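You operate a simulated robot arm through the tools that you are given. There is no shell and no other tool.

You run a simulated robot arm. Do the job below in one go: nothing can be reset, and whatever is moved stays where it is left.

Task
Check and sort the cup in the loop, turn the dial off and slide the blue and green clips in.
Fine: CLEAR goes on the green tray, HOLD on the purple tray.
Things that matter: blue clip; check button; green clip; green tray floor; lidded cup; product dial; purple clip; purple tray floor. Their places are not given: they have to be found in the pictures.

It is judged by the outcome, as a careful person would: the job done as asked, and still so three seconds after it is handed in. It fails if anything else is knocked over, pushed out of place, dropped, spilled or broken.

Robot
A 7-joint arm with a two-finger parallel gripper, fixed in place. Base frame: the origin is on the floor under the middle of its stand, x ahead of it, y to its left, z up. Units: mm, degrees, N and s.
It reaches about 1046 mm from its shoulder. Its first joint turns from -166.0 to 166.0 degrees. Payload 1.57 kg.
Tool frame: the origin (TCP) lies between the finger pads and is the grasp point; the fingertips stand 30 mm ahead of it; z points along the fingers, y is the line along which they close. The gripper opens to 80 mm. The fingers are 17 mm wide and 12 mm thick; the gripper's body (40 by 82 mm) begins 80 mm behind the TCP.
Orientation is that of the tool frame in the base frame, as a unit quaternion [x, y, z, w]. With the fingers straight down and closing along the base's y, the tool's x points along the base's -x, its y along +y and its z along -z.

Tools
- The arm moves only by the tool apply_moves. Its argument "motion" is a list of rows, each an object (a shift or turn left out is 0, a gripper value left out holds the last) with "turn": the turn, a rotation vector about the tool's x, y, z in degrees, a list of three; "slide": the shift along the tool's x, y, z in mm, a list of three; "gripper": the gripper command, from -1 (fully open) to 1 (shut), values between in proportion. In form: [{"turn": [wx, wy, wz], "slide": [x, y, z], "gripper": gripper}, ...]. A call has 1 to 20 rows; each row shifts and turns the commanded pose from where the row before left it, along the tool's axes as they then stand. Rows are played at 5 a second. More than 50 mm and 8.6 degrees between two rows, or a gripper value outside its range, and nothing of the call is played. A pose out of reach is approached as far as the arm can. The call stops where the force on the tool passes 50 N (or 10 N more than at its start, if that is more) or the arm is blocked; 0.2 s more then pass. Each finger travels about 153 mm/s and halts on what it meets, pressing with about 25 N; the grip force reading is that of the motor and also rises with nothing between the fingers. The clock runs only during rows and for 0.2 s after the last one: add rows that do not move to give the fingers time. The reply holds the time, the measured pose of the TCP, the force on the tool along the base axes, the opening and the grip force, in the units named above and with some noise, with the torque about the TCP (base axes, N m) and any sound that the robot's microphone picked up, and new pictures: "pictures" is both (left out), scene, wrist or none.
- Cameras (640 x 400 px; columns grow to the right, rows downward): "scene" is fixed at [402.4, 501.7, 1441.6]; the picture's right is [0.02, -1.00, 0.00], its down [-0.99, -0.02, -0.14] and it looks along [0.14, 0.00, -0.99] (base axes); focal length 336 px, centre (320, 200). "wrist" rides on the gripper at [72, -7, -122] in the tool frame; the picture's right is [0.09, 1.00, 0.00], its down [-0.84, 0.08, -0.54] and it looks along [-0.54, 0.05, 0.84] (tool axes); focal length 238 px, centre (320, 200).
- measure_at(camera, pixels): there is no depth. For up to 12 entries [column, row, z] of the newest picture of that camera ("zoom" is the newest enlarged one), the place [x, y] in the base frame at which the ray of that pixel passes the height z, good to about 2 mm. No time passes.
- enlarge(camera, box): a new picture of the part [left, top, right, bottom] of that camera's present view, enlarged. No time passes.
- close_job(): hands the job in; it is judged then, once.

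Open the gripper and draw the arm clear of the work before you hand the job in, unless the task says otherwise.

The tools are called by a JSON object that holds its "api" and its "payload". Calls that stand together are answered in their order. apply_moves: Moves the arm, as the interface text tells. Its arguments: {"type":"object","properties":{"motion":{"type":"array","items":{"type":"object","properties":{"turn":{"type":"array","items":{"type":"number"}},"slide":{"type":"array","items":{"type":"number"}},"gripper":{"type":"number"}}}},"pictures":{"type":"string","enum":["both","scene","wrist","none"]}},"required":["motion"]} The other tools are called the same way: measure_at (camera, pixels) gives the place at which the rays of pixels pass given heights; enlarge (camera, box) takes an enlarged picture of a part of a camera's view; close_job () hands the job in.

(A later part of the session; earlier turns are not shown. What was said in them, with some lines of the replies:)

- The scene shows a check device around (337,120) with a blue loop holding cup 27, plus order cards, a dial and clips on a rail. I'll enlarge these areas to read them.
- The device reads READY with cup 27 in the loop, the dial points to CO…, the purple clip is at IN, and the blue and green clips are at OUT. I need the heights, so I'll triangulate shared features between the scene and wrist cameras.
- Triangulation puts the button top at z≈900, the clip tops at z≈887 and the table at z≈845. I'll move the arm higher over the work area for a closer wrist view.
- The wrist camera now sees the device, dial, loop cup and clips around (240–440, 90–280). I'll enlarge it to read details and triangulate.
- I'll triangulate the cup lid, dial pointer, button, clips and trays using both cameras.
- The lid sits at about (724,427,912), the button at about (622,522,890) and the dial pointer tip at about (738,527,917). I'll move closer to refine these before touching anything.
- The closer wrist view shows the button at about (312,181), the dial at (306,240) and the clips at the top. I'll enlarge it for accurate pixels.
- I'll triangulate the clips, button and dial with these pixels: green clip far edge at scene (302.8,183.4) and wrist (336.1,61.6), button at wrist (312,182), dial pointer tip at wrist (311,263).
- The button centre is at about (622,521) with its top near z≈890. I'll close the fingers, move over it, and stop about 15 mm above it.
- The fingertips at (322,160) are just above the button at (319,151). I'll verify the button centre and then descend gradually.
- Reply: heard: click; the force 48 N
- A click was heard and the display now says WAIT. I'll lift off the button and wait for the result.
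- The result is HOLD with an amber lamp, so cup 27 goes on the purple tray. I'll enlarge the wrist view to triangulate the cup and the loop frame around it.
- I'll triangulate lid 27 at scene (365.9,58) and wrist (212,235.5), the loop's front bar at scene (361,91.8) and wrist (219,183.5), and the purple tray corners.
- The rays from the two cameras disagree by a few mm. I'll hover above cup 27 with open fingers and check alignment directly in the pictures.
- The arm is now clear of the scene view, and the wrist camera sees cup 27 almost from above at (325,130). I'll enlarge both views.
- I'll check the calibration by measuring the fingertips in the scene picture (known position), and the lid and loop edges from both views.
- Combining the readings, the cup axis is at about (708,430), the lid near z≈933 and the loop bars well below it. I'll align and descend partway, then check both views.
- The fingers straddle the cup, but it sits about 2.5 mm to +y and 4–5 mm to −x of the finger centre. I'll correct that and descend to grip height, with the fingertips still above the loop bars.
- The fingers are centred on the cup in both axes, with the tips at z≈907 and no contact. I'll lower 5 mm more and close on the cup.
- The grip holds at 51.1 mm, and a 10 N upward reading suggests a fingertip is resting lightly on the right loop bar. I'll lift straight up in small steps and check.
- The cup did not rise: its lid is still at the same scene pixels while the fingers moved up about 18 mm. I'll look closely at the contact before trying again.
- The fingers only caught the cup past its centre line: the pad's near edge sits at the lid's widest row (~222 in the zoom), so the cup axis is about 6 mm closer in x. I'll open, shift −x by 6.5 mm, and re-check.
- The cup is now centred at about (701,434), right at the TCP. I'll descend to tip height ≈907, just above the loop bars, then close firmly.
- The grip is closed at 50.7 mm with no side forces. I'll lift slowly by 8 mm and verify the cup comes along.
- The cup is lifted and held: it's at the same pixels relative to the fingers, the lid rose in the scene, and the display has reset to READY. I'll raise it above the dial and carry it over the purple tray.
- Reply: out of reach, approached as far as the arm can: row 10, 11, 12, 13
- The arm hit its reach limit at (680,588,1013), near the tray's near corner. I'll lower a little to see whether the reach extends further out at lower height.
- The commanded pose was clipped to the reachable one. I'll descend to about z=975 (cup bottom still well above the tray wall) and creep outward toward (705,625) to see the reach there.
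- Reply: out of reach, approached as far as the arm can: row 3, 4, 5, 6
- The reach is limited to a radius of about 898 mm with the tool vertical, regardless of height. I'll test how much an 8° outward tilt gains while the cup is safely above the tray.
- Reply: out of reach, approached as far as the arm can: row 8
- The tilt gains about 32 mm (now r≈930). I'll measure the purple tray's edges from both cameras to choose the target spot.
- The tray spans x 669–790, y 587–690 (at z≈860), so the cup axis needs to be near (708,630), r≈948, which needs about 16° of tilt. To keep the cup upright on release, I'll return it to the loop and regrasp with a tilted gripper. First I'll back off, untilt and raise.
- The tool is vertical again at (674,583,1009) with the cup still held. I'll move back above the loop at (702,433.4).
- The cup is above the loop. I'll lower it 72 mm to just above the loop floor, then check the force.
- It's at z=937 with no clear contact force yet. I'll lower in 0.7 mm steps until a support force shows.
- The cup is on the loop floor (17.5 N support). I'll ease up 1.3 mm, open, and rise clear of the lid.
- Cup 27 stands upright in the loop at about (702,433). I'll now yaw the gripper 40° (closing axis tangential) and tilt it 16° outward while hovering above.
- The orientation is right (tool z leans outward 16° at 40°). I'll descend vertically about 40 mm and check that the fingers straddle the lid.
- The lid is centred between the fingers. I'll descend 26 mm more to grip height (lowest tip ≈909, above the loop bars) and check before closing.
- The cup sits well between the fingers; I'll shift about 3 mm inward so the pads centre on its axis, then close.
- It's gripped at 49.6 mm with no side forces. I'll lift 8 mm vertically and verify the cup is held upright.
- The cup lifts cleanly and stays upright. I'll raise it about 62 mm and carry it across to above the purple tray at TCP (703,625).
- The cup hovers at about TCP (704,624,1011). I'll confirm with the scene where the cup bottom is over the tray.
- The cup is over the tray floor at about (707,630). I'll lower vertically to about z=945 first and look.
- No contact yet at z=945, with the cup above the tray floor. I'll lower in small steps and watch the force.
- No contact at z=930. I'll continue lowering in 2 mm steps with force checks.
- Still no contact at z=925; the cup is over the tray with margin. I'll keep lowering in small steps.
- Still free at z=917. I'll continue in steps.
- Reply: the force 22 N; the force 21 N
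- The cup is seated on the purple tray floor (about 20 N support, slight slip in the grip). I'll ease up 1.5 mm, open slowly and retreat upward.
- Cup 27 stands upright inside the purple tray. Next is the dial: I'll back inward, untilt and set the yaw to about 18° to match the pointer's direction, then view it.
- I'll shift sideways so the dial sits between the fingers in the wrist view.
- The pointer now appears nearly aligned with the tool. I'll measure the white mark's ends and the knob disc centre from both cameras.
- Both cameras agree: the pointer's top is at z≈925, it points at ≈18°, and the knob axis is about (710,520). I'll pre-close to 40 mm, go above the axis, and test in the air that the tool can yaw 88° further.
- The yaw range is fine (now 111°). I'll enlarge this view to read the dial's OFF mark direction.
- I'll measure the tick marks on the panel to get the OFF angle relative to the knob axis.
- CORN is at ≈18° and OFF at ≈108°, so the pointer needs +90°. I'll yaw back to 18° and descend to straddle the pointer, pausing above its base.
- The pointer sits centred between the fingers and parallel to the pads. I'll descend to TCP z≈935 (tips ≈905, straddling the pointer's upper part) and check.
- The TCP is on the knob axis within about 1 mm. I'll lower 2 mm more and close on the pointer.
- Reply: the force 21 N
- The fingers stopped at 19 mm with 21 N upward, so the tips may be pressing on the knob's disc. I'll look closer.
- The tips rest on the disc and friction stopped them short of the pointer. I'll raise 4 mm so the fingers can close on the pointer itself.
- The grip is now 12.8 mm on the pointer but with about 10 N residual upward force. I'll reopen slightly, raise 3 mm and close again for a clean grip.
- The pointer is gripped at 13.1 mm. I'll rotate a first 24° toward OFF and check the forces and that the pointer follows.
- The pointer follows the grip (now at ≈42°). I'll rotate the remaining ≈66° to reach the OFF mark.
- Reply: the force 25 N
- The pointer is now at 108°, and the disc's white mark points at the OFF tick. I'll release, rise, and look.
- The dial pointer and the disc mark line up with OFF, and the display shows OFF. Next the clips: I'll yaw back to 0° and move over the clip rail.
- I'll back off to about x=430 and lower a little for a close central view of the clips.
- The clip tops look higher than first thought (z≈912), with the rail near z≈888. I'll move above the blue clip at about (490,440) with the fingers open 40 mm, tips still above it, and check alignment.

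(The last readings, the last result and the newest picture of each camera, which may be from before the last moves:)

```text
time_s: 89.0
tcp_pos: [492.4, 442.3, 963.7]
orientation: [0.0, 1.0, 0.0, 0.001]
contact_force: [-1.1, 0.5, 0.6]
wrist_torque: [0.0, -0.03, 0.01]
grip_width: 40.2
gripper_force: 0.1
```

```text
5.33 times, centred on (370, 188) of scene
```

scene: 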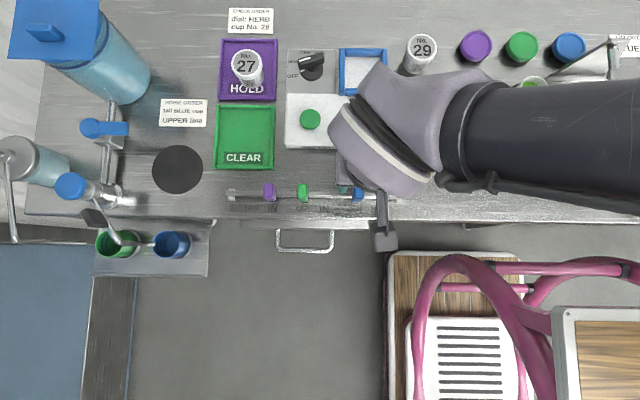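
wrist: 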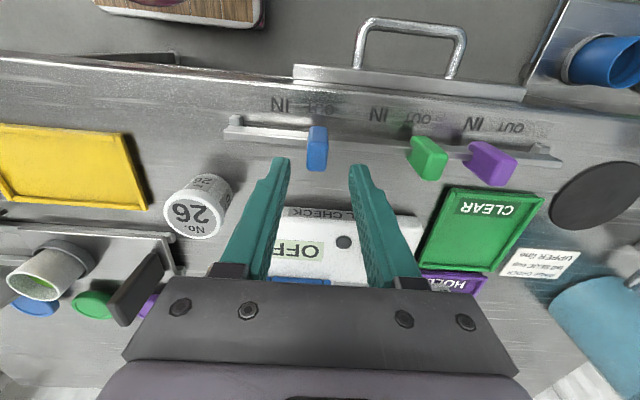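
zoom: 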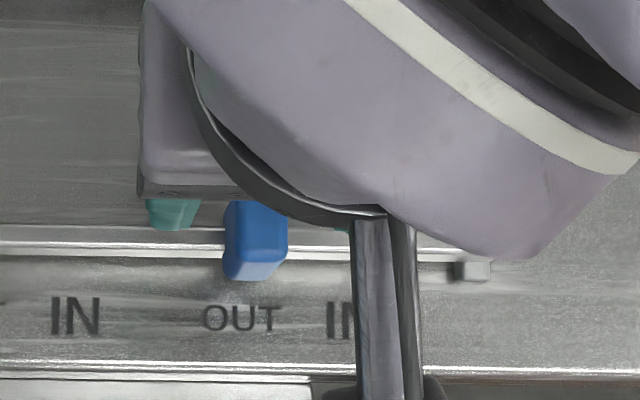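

The blue clip (17 mm wide, x 480–504, top z≈912) is between the fingers, about 2 mm to −y. I'll centre, descend to tips ≈z 899, and look.

{"api": "apply_moves", "payload": {"motion": [{"slide": [0, -2.3, 0]}, {"slide": [0, 0, 12]}, {"slide": [0, 0, 12]}, {"slide": [0, 0, 10]}, {"slide": [0, 0, 0]}, {"slide": [0, 0, 0]}], "pictures": "wrist"}}

{"api": "enlarge", "payload": {"camera": "wrist", "box": [220, 60, 420, 220]}}

```text
time_s: 90.4
tcp_pos: [491.6, 437.7, 930.7]
orientation: [0.0, 1.0, 0.0, 0.0]
contact_force: [-0.8, 0.3, 0.5]
wrist_torque: [-0.02, -0.01, 0.01]
grip_width: 40.2
gripper_force: 0.0
```

wrist: 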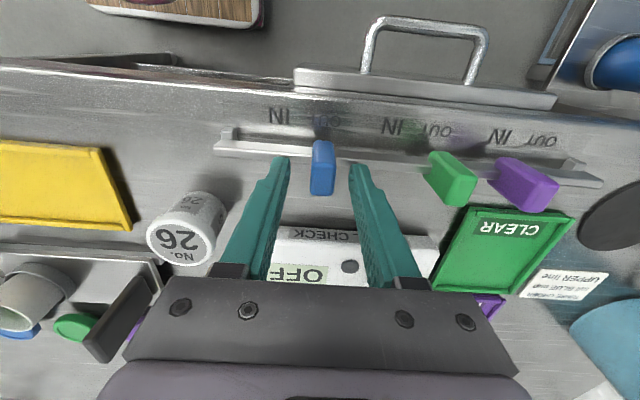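

```text
2.50 times, centred on (320, 140) of wrist
```

zoom: 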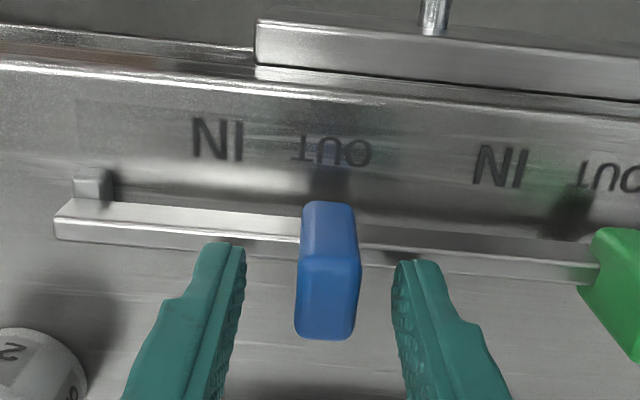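

The clip is well inside the finger gap. I'll lower 3 mm more, close on it and check the grip.

{"api": "apply_moves", "payload": {"motion": [{"slide": [0, 1.5, 3]}, {"slide": [0, 0, 0]}, {"gripper": 0.4}, {"gripper": 1}, {"slide": [0, 0, 0]}, {"slide": [0, 0, 0]}], "pictures": "both"}}

{"api": "enlarge", "payload": {"camera": "wrist", "box": [220, 60, 420, 220]}}

```text
time_s: 91.8
tcp_pos: [492.4, 440.3, 927.0]
orientation: [0.001, 1.0, 0.001, 0.0]
contact_force: [-0.1, 0.7, -1.6]
wrist_torque: [0.02, -0.23, -0.06]
grip_width: 16.1
gripper_force: 31.9
```

scene: 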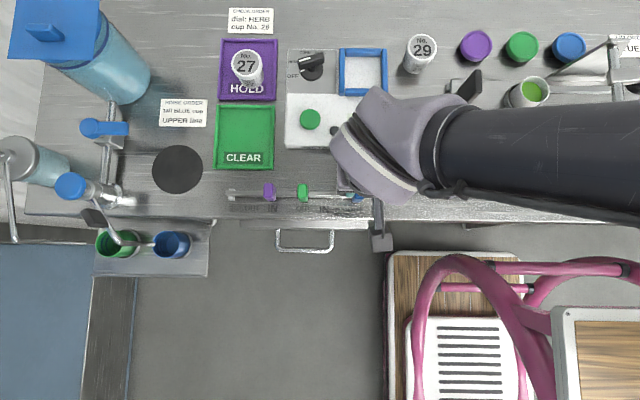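
wrist: 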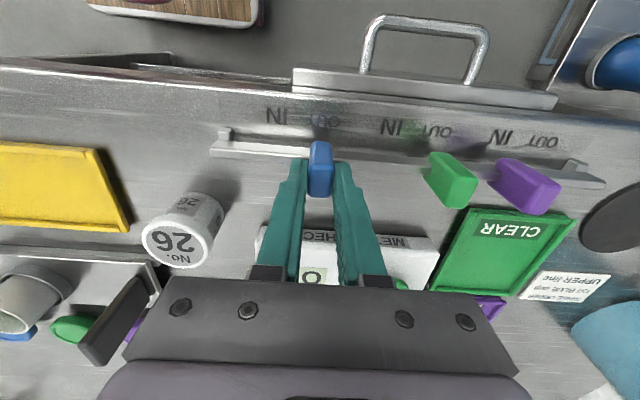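

```text
2.50 times, centred on (320, 140) of wrist
```

zoom: 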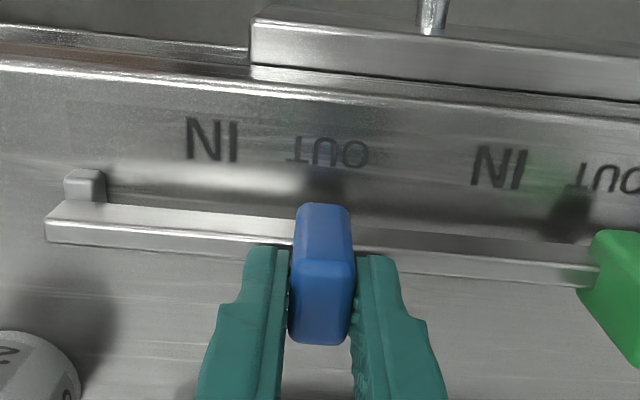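

The blue clip is gripped (16.1 mm) at y≈440. I'll slide it toward IN (−y) by 30 mm first and check for a stop.

{"api": "apply_moves", "payload": {"motion": [{"slide": [0, -3, 0]}, {"slide": [0, -6, 0]}, {"slide": [0, -6, 0]}, {"slide": [0, -6, 0]}, {"slide": [0, -6, 0]}, {"slide": [0, -3, 0]}, {"slide": [0, 0, 0]}, {"slide": [0, 0, 0]}], "pictures": "both"}}

{"api": "enlarge", "payload": {"camera": "wrist", "box": [220, 60, 420, 220]}}

```text
time_s: 93.6
tcp_pos: [491.7, 408.6, 928.9]
orientation: [0.0, 1.0, -0.001, 0.001]
contact_force: [1.8, -0.5, -18.4]
wrist_torque: [0.08, 0.12, -0.02]
grip_width: 16.0
gripper_force: 32.3
```

scene: 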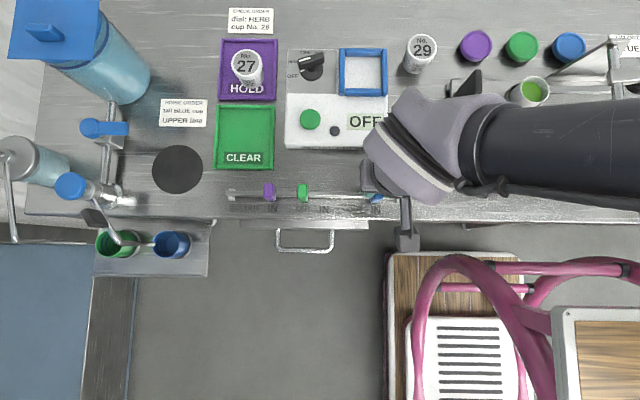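
wrist: 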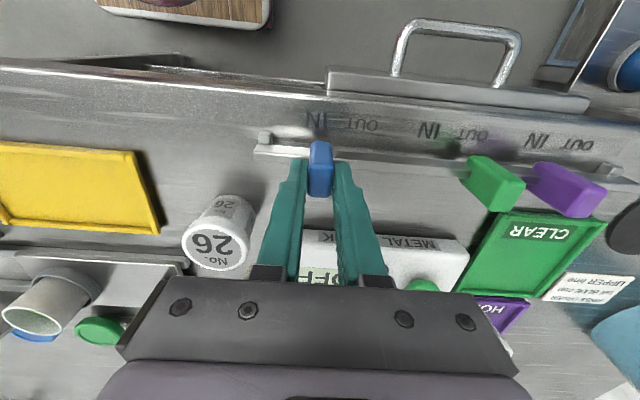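

```text
2.50 times, centred on (320, 140) of wrist
```

zoom: 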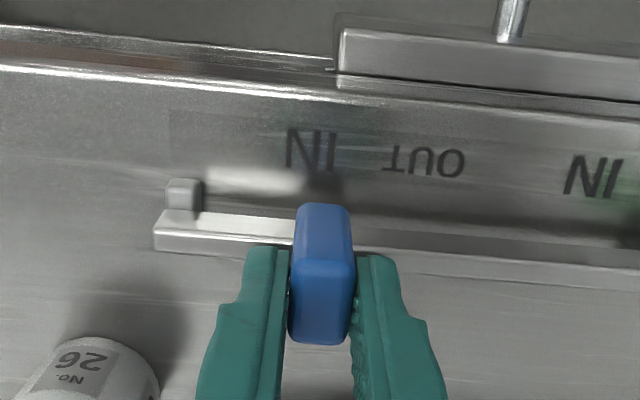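

The clip moves freely and is now about 5.5 mm short of the IN label (IN at col 312 versus the clip at 323 in the zoom; the OUT offset was +6). I'll slide the remaining 5.5 mm.

{"api": "apply_moves", "payload": {"motion": [{"slide": [0, -2, 0]}, {"slide": [0, -2, 0]}, {"slide": [0, -1.5, 0]}, {"slide": [0, 0, 0]}, {"slide": [0, 0, 0]}], "pictures": "both"}}

{"api": "enlarge", "payload": {"camera": "wrist", "box": [220, 60, 420, 220]}}

```text
time_s: 94.8
tcp_pos: [491.8, 403.3, 928.2]
orientation: [0.0, 1.0, -0.001, -0.001]
contact_force: [-6.4, 1.6, -23.0]
wrist_torque: [0.23, 0.14, -0.04]
grip_width: 16.0
gripper_force: 31.0
```

scene: 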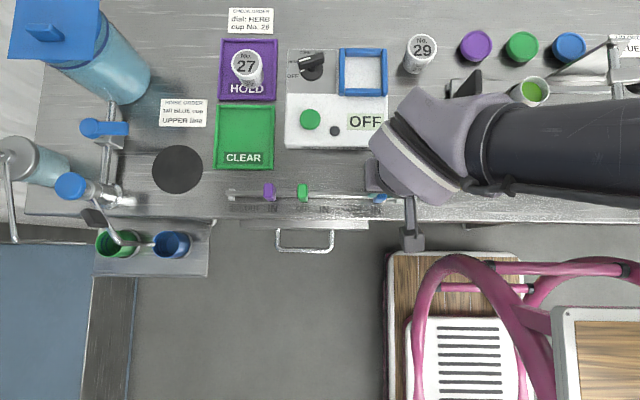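
wrist: 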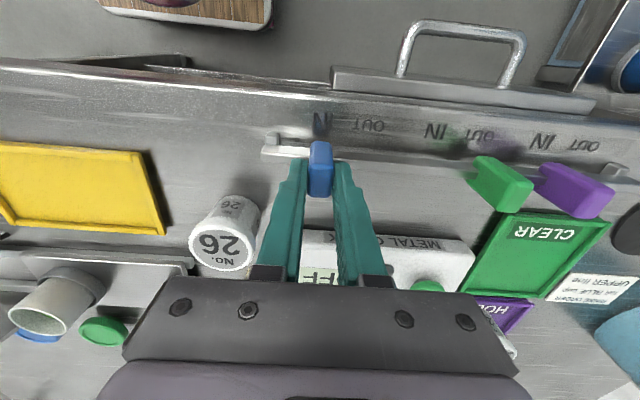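

```text
2.50 times, centred on (320, 140) of wrist
```

zoom: 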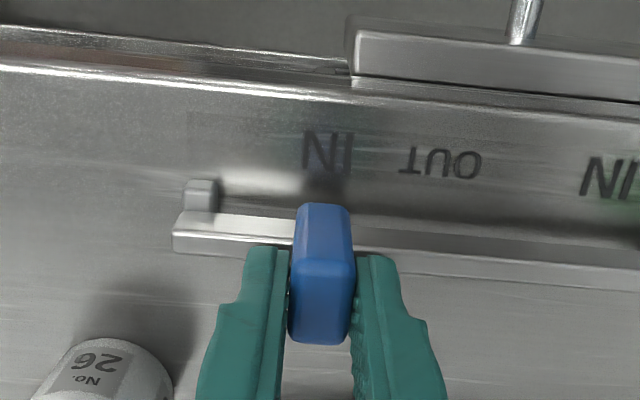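

IN is now centred on the clip just as OUT was before (col 328 versus 329). I'll release the blue clip, rise and look from the scene camera.

{"api": "apply_moves", "payload": {"motion": [{"slide": [0, 0, 1]}, {"gripper": 0.4}, {"gripper": 0}, {"slide": [0, 0, 0]}, {"slide": [0, 0, -15]}, {"slide": [0, 0, -25]}, {"slide": [-40, 0, 0]}, {"slide": [-40, 0, 0]}, {"slide": [-30, 0, -10]}, {"slide": [0, 0, 0]}, {"slide": [0, 0, 0]}], "pictures": "both"}}

{"api": "enlarge", "payload": {"camera": "scene", "box": [215, 165, 415, 235]}}

```text
time_s: 97.2
tcp_pos: [600.9, 402.1, 976.3]
orientation: [0.0, 1.0, 0.0, 0.0]
contact_force: [0.4, 0.7, -0.4]
wrist_torque: [-0.05, -0.01, -0.01]
grip_width: 39.8
gripper_force: 0.0
```

scene: 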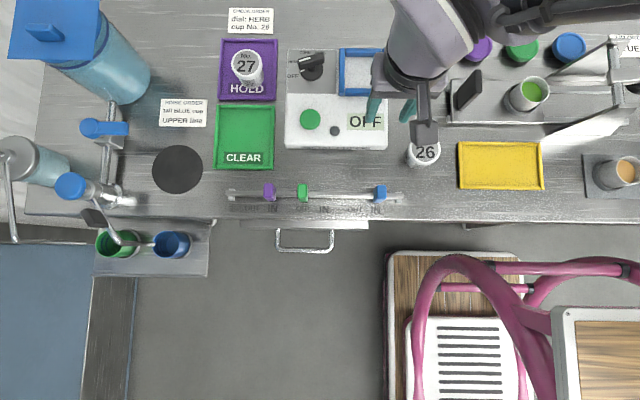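
wrist: 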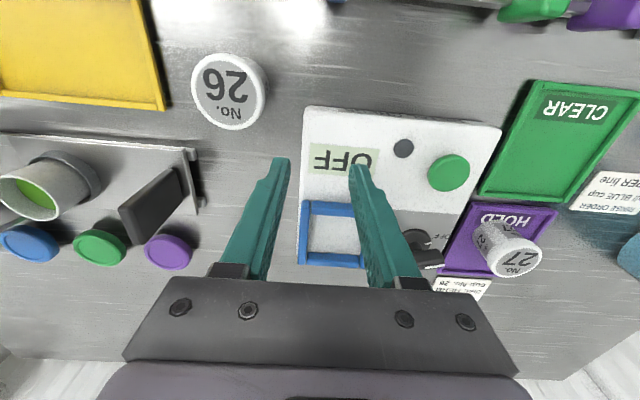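

```text
3.20 times, centred on (315, 200) of scene
```

zoom: 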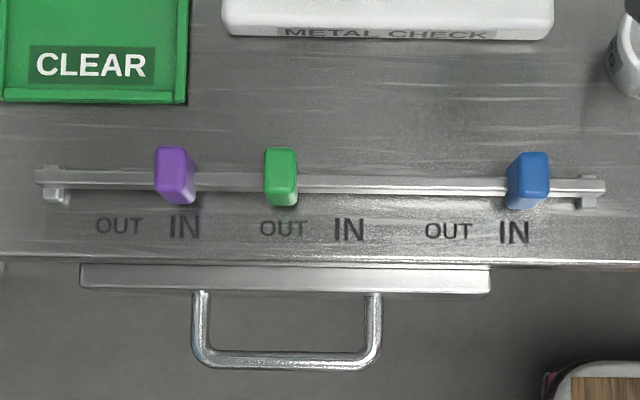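

Blue is at IN like purple. Next is the green clip at y≈531: I'll move above it with the fingers open 40 mm.

{"api": "apply_moves", "payload": {"motion": [{"slide": [27, 32, 0]}, {"slide": [27, 32, 0]}, {"slide": [27, 32, 0]}, {"slide": [28, 32.5, 12]}, {"slide": [0, 0, 0]}, {"slide": [0, 0, 0]}], "pictures": "both"}}

{"api": "enlarge", "payload": {"camera": "wrist", "box": [220, 60, 420, 220]}}

```text
time_s: 98.6
tcp_pos: [493.5, 531.7, 967.9]
orientation: [-0.001, 1.0, -0.001, -0.001]
contact_force: [1.0, -0.7, -0.1]
wrist_torque: [0.0, -0.02, 0.01]
grip_width: 40.1
gripper_force: 0.0
```

scene: 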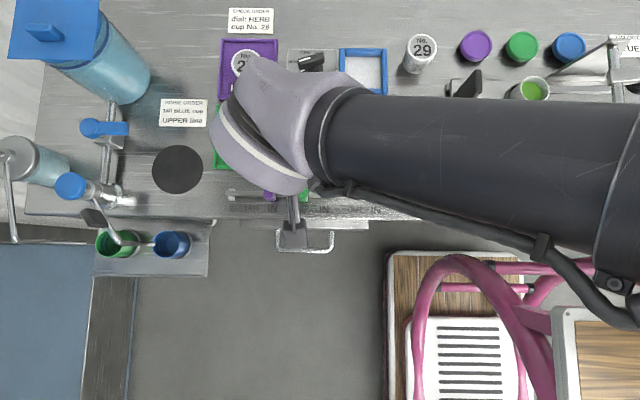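
wrist: 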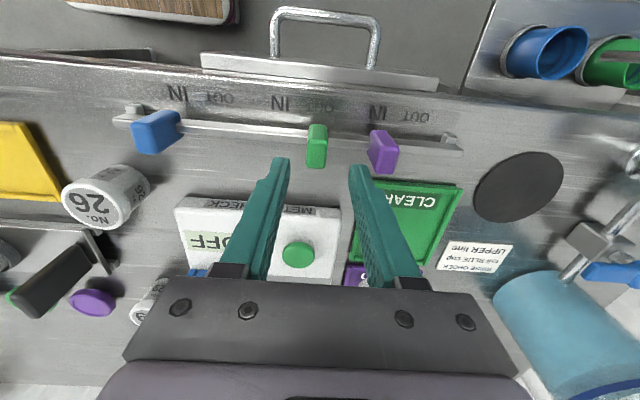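

```text
2.50 times, centred on (320, 140) of wrist
```

zoom: 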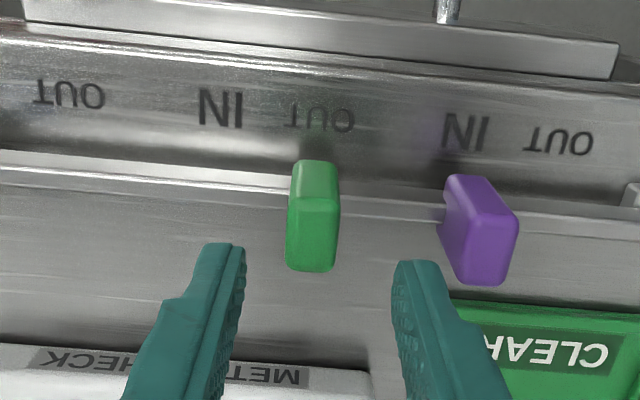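

The green clip is between the fingers, about 2.8 mm to −y. I'll centre on it and descend to the same grip height as for blue.

{"api": "apply_moves", "payload": {"motion": [{"slide": [0, -2.8, 0]}, {"slide": [0, 0, 13]}, {"slide": [0, 0, 13]}, {"slide": [0, 0, 10]}, {"slide": [0, 0, 0]}, {"slide": [0, 0, 0]}], "pictures": "wrist"}}

{"api": "enlarge", "payload": {"camera": "wrist", "box": [220, 60, 420, 220]}}

```text
time_s: 100.0
tcp_pos: [493.9, 529.3, 928.0]
orientation: [0.0, 1.0, 0.0, 0.0]
contact_force: [0.1, -0.1, 0.2]
wrist_torque: [-0.01, -0.02, -0.02]
grip_width: 39.9
gripper_force: 0.1
```

wrist: 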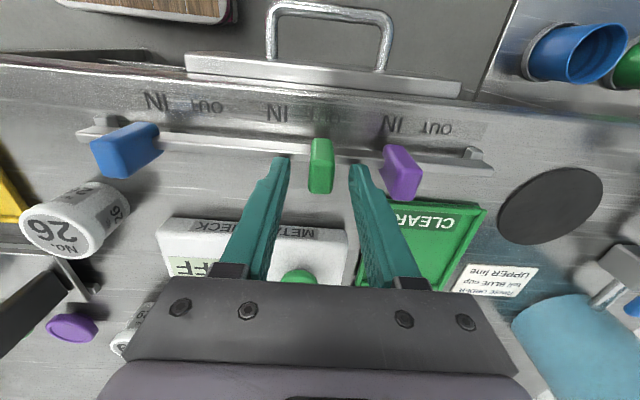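

```text
2.50 times, centred on (320, 140) of wrist
```

zoom: 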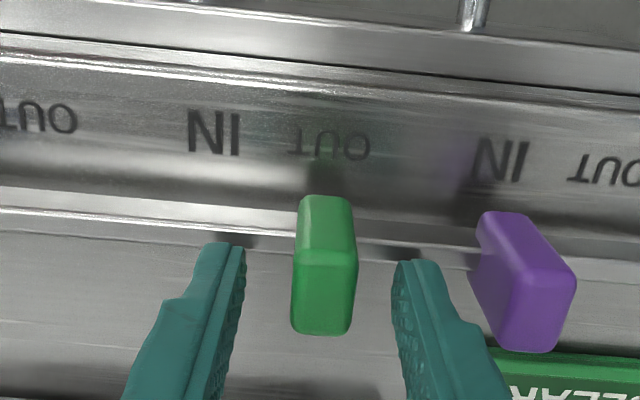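

The view matches the blue grip pose. I'll close on the green clip and verify.

{"api": "apply_moves", "payload": {"motion": [{"slide": [0, 0.5, 1]}, {"gripper": 0.4}, {"gripper": 1}, {"slide": [0, 0, 0]}, {"slide": [0, 0, 0]}], "pictures": "wrist"}}

{"api": "enlarge", "payload": {"camera": "wrist", "box": [220, 60, 420, 220]}}

```text
time_s: 101.2
tcp_pos: [493.9, 529.7, 927.6]
orientation: [0.0, 1.0, 0.0, 0.001]
contact_force: [-0.4, 0.0, 0.6]
wrist_torque: [-0.04, -0.05, -0.01]
grip_width: 15.9
gripper_force: 32.0
```

wrist: 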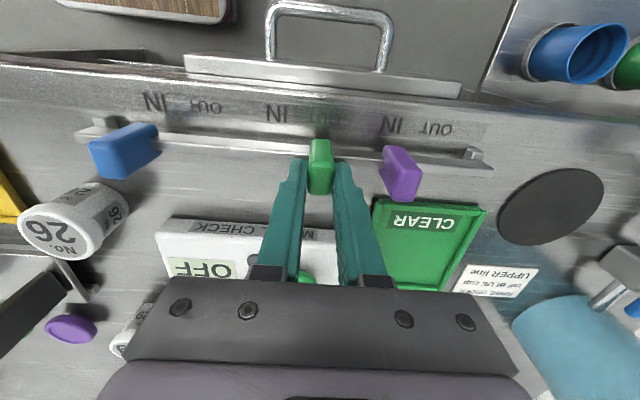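

```text
2.50 times, centred on (320, 140) of wrist
```

zoom: 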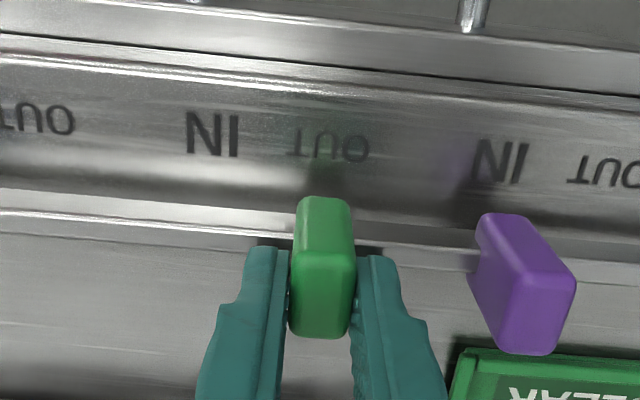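

The green clip is gripped (15.9 mm). I'll slide it 35.5 mm toward IN.

{"api": "apply_moves", "payload": {"motion": [{"slide": [0, -3, 0]}, {"slide": [0, -6, 0]}, {"slide": [0, -6, 0]}, {"slide": [0, -6, 0]}, {"slide": [0, -6, 0]}, {"slide": [0, -4, 0]}, {"slide": [0, -3, 0]}, {"slide": [0, -1.5, 0]}, {"slide": [0, 0, 0]}, {"slide": [0, 0, 0]}], "pictures": "both"}}

{"api": "enlarge", "payload": {"camera": "wrist", "box": [220, 60, 420, 220]}}

```text
time_s: 103.4
tcp_pos: [493.3, 494.5, 927.1]
orientation: [0.0, 1.0, 0.0, 0.0]
contact_force: [11.5, -0.7, -6.8]
wrist_torque: [0.06, -1.13, -0.03]
grip_width: 15.9
gripper_force: 31.2
```

scene: 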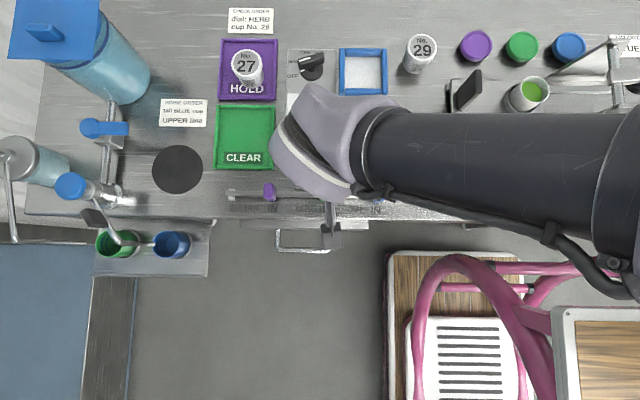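
wrist: 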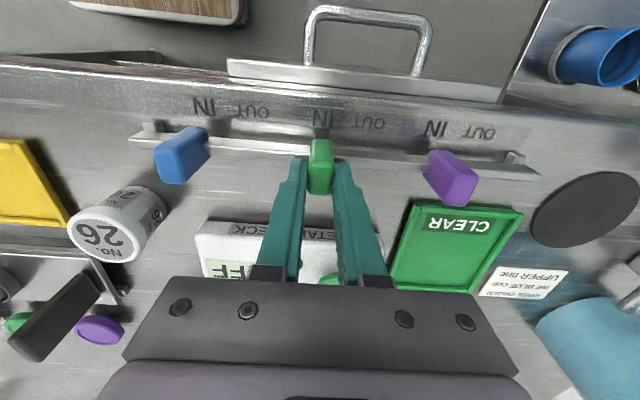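

```text
2.50 times, centred on (320, 140) of wrist
```

zoom: 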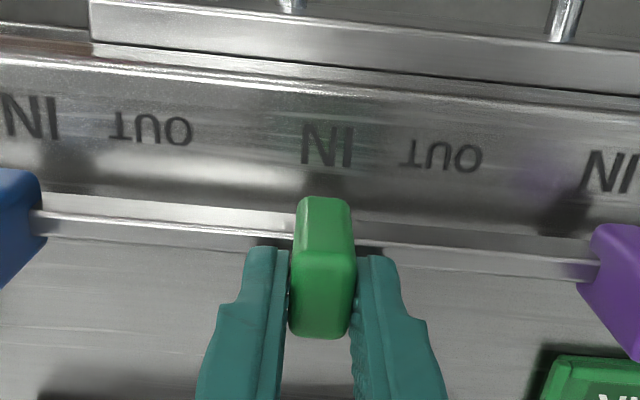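

IN is centred on the green clip (col 328). I'll release, rise, and move the arm clear to verify everything.

{"api": "apply_moves", "payload": {"motion": [{"gripper": 0.4}, {"gripper": 0}, {"slide": [0, 0, 0]}, {"slide": [0, 0, -15]}, {"slide": [0, 0, -25]}, {"slide": [0, 0, -40]}, {"slide": [20, -30, -30]}, {"slide": [20, -40, -10], "gripper": -1}, {"slide": [20, -40, 0]}, {"slide": [20, -35, 0]}, {"slide": [20, -30, 0]}, {"slide": [0, 0, 0]}, {"slide": [0, 0, 0]}], "pictures": "both"}}

{"api": "enlarge", "payload": {"camera": "scene", "box": [215, 165, 415, 235]}}

{"api": "enlarge", "payload": {"camera": "scene", "box": [210, 30, 400, 150]}}

```text
time_s: 106.2
tcp_pos: [392.2, 317.5, 1049.7]
orientation: [0.0, 1.0, 0.0, 0.0]
contact_force: [-0.5, 0.3, -0.8]
wrist_torque: [0.01, -0.01, -0.01]
grip_width: 80.0
gripper_force: 0.1
```

scene: 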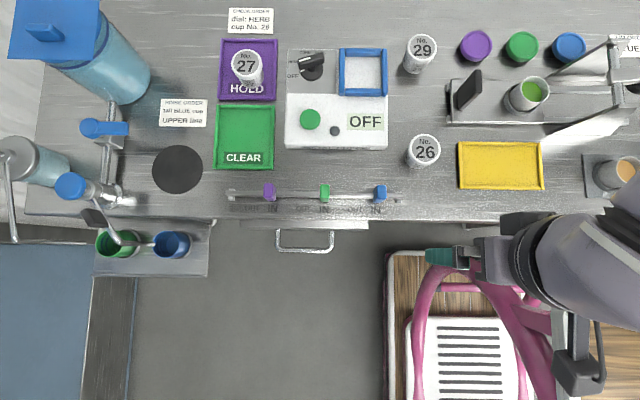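
wrist: 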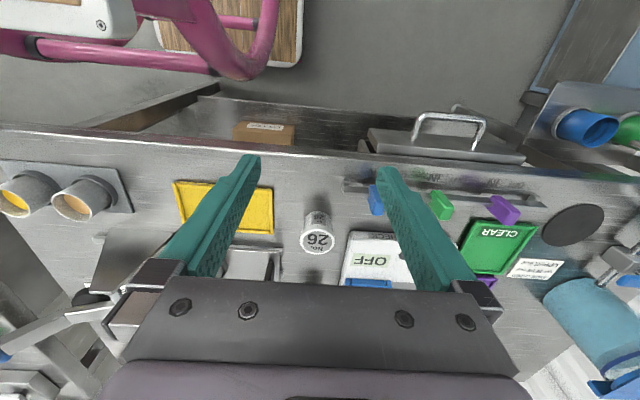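

```text
3.20 times, centred on (315, 200) of scene
```

zoom: 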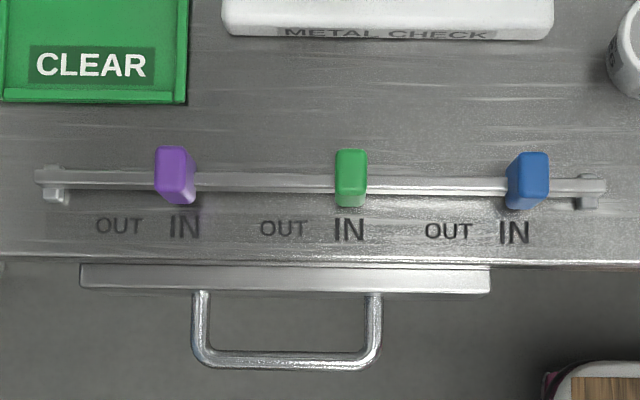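

```text
3.33 times, centred on (305, 90) of scene
```

zoom: 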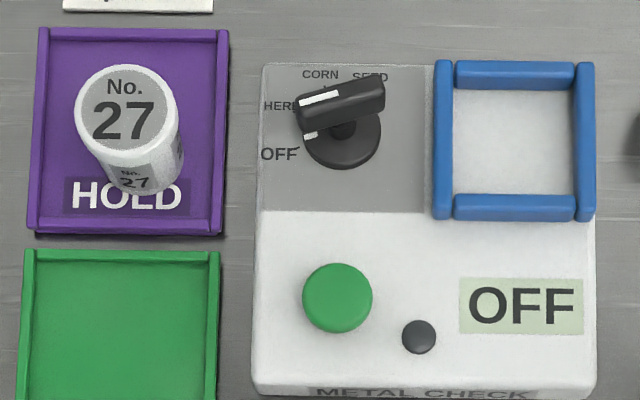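

Everything matches the request: cup 27 stands on the purple HOLD tray, and the dial mark and display read OFF. All three clips are at IN, the other cups haven't moved, and the arm is clear with the gripper open. I'm handing the job in.

{"api": "close_job", "payload": {}}

```text
The job is handed in.
```

The job is done and handed in. The cup in the loop, No. 27, read HOLD, so it is now on the purple tray.

- **Check:** I pressed the check button with the dial where I found it, on CORN. The order card says HERB for cup No. 26. I followed your instruction to check the cup in the loop and left the card's order alone.
- **Sorting:** The tray was out of reach with the gripper upright, so I set the cup back in the loop once and picked it up again with the gripper tilted. It stands upright on the tray floor. My first grip slipped and nudged it a couple of millimetres inside the loop.
- **Dial:** The pointer lines up with the OFF mark and the display shows OFF.
- **Clips:** Blue and green are slid to IN. Purple was already in and stayed there.

Cups 26 and 29 did not move in the final pictures. The gripper is open and the arm is clear of the work.
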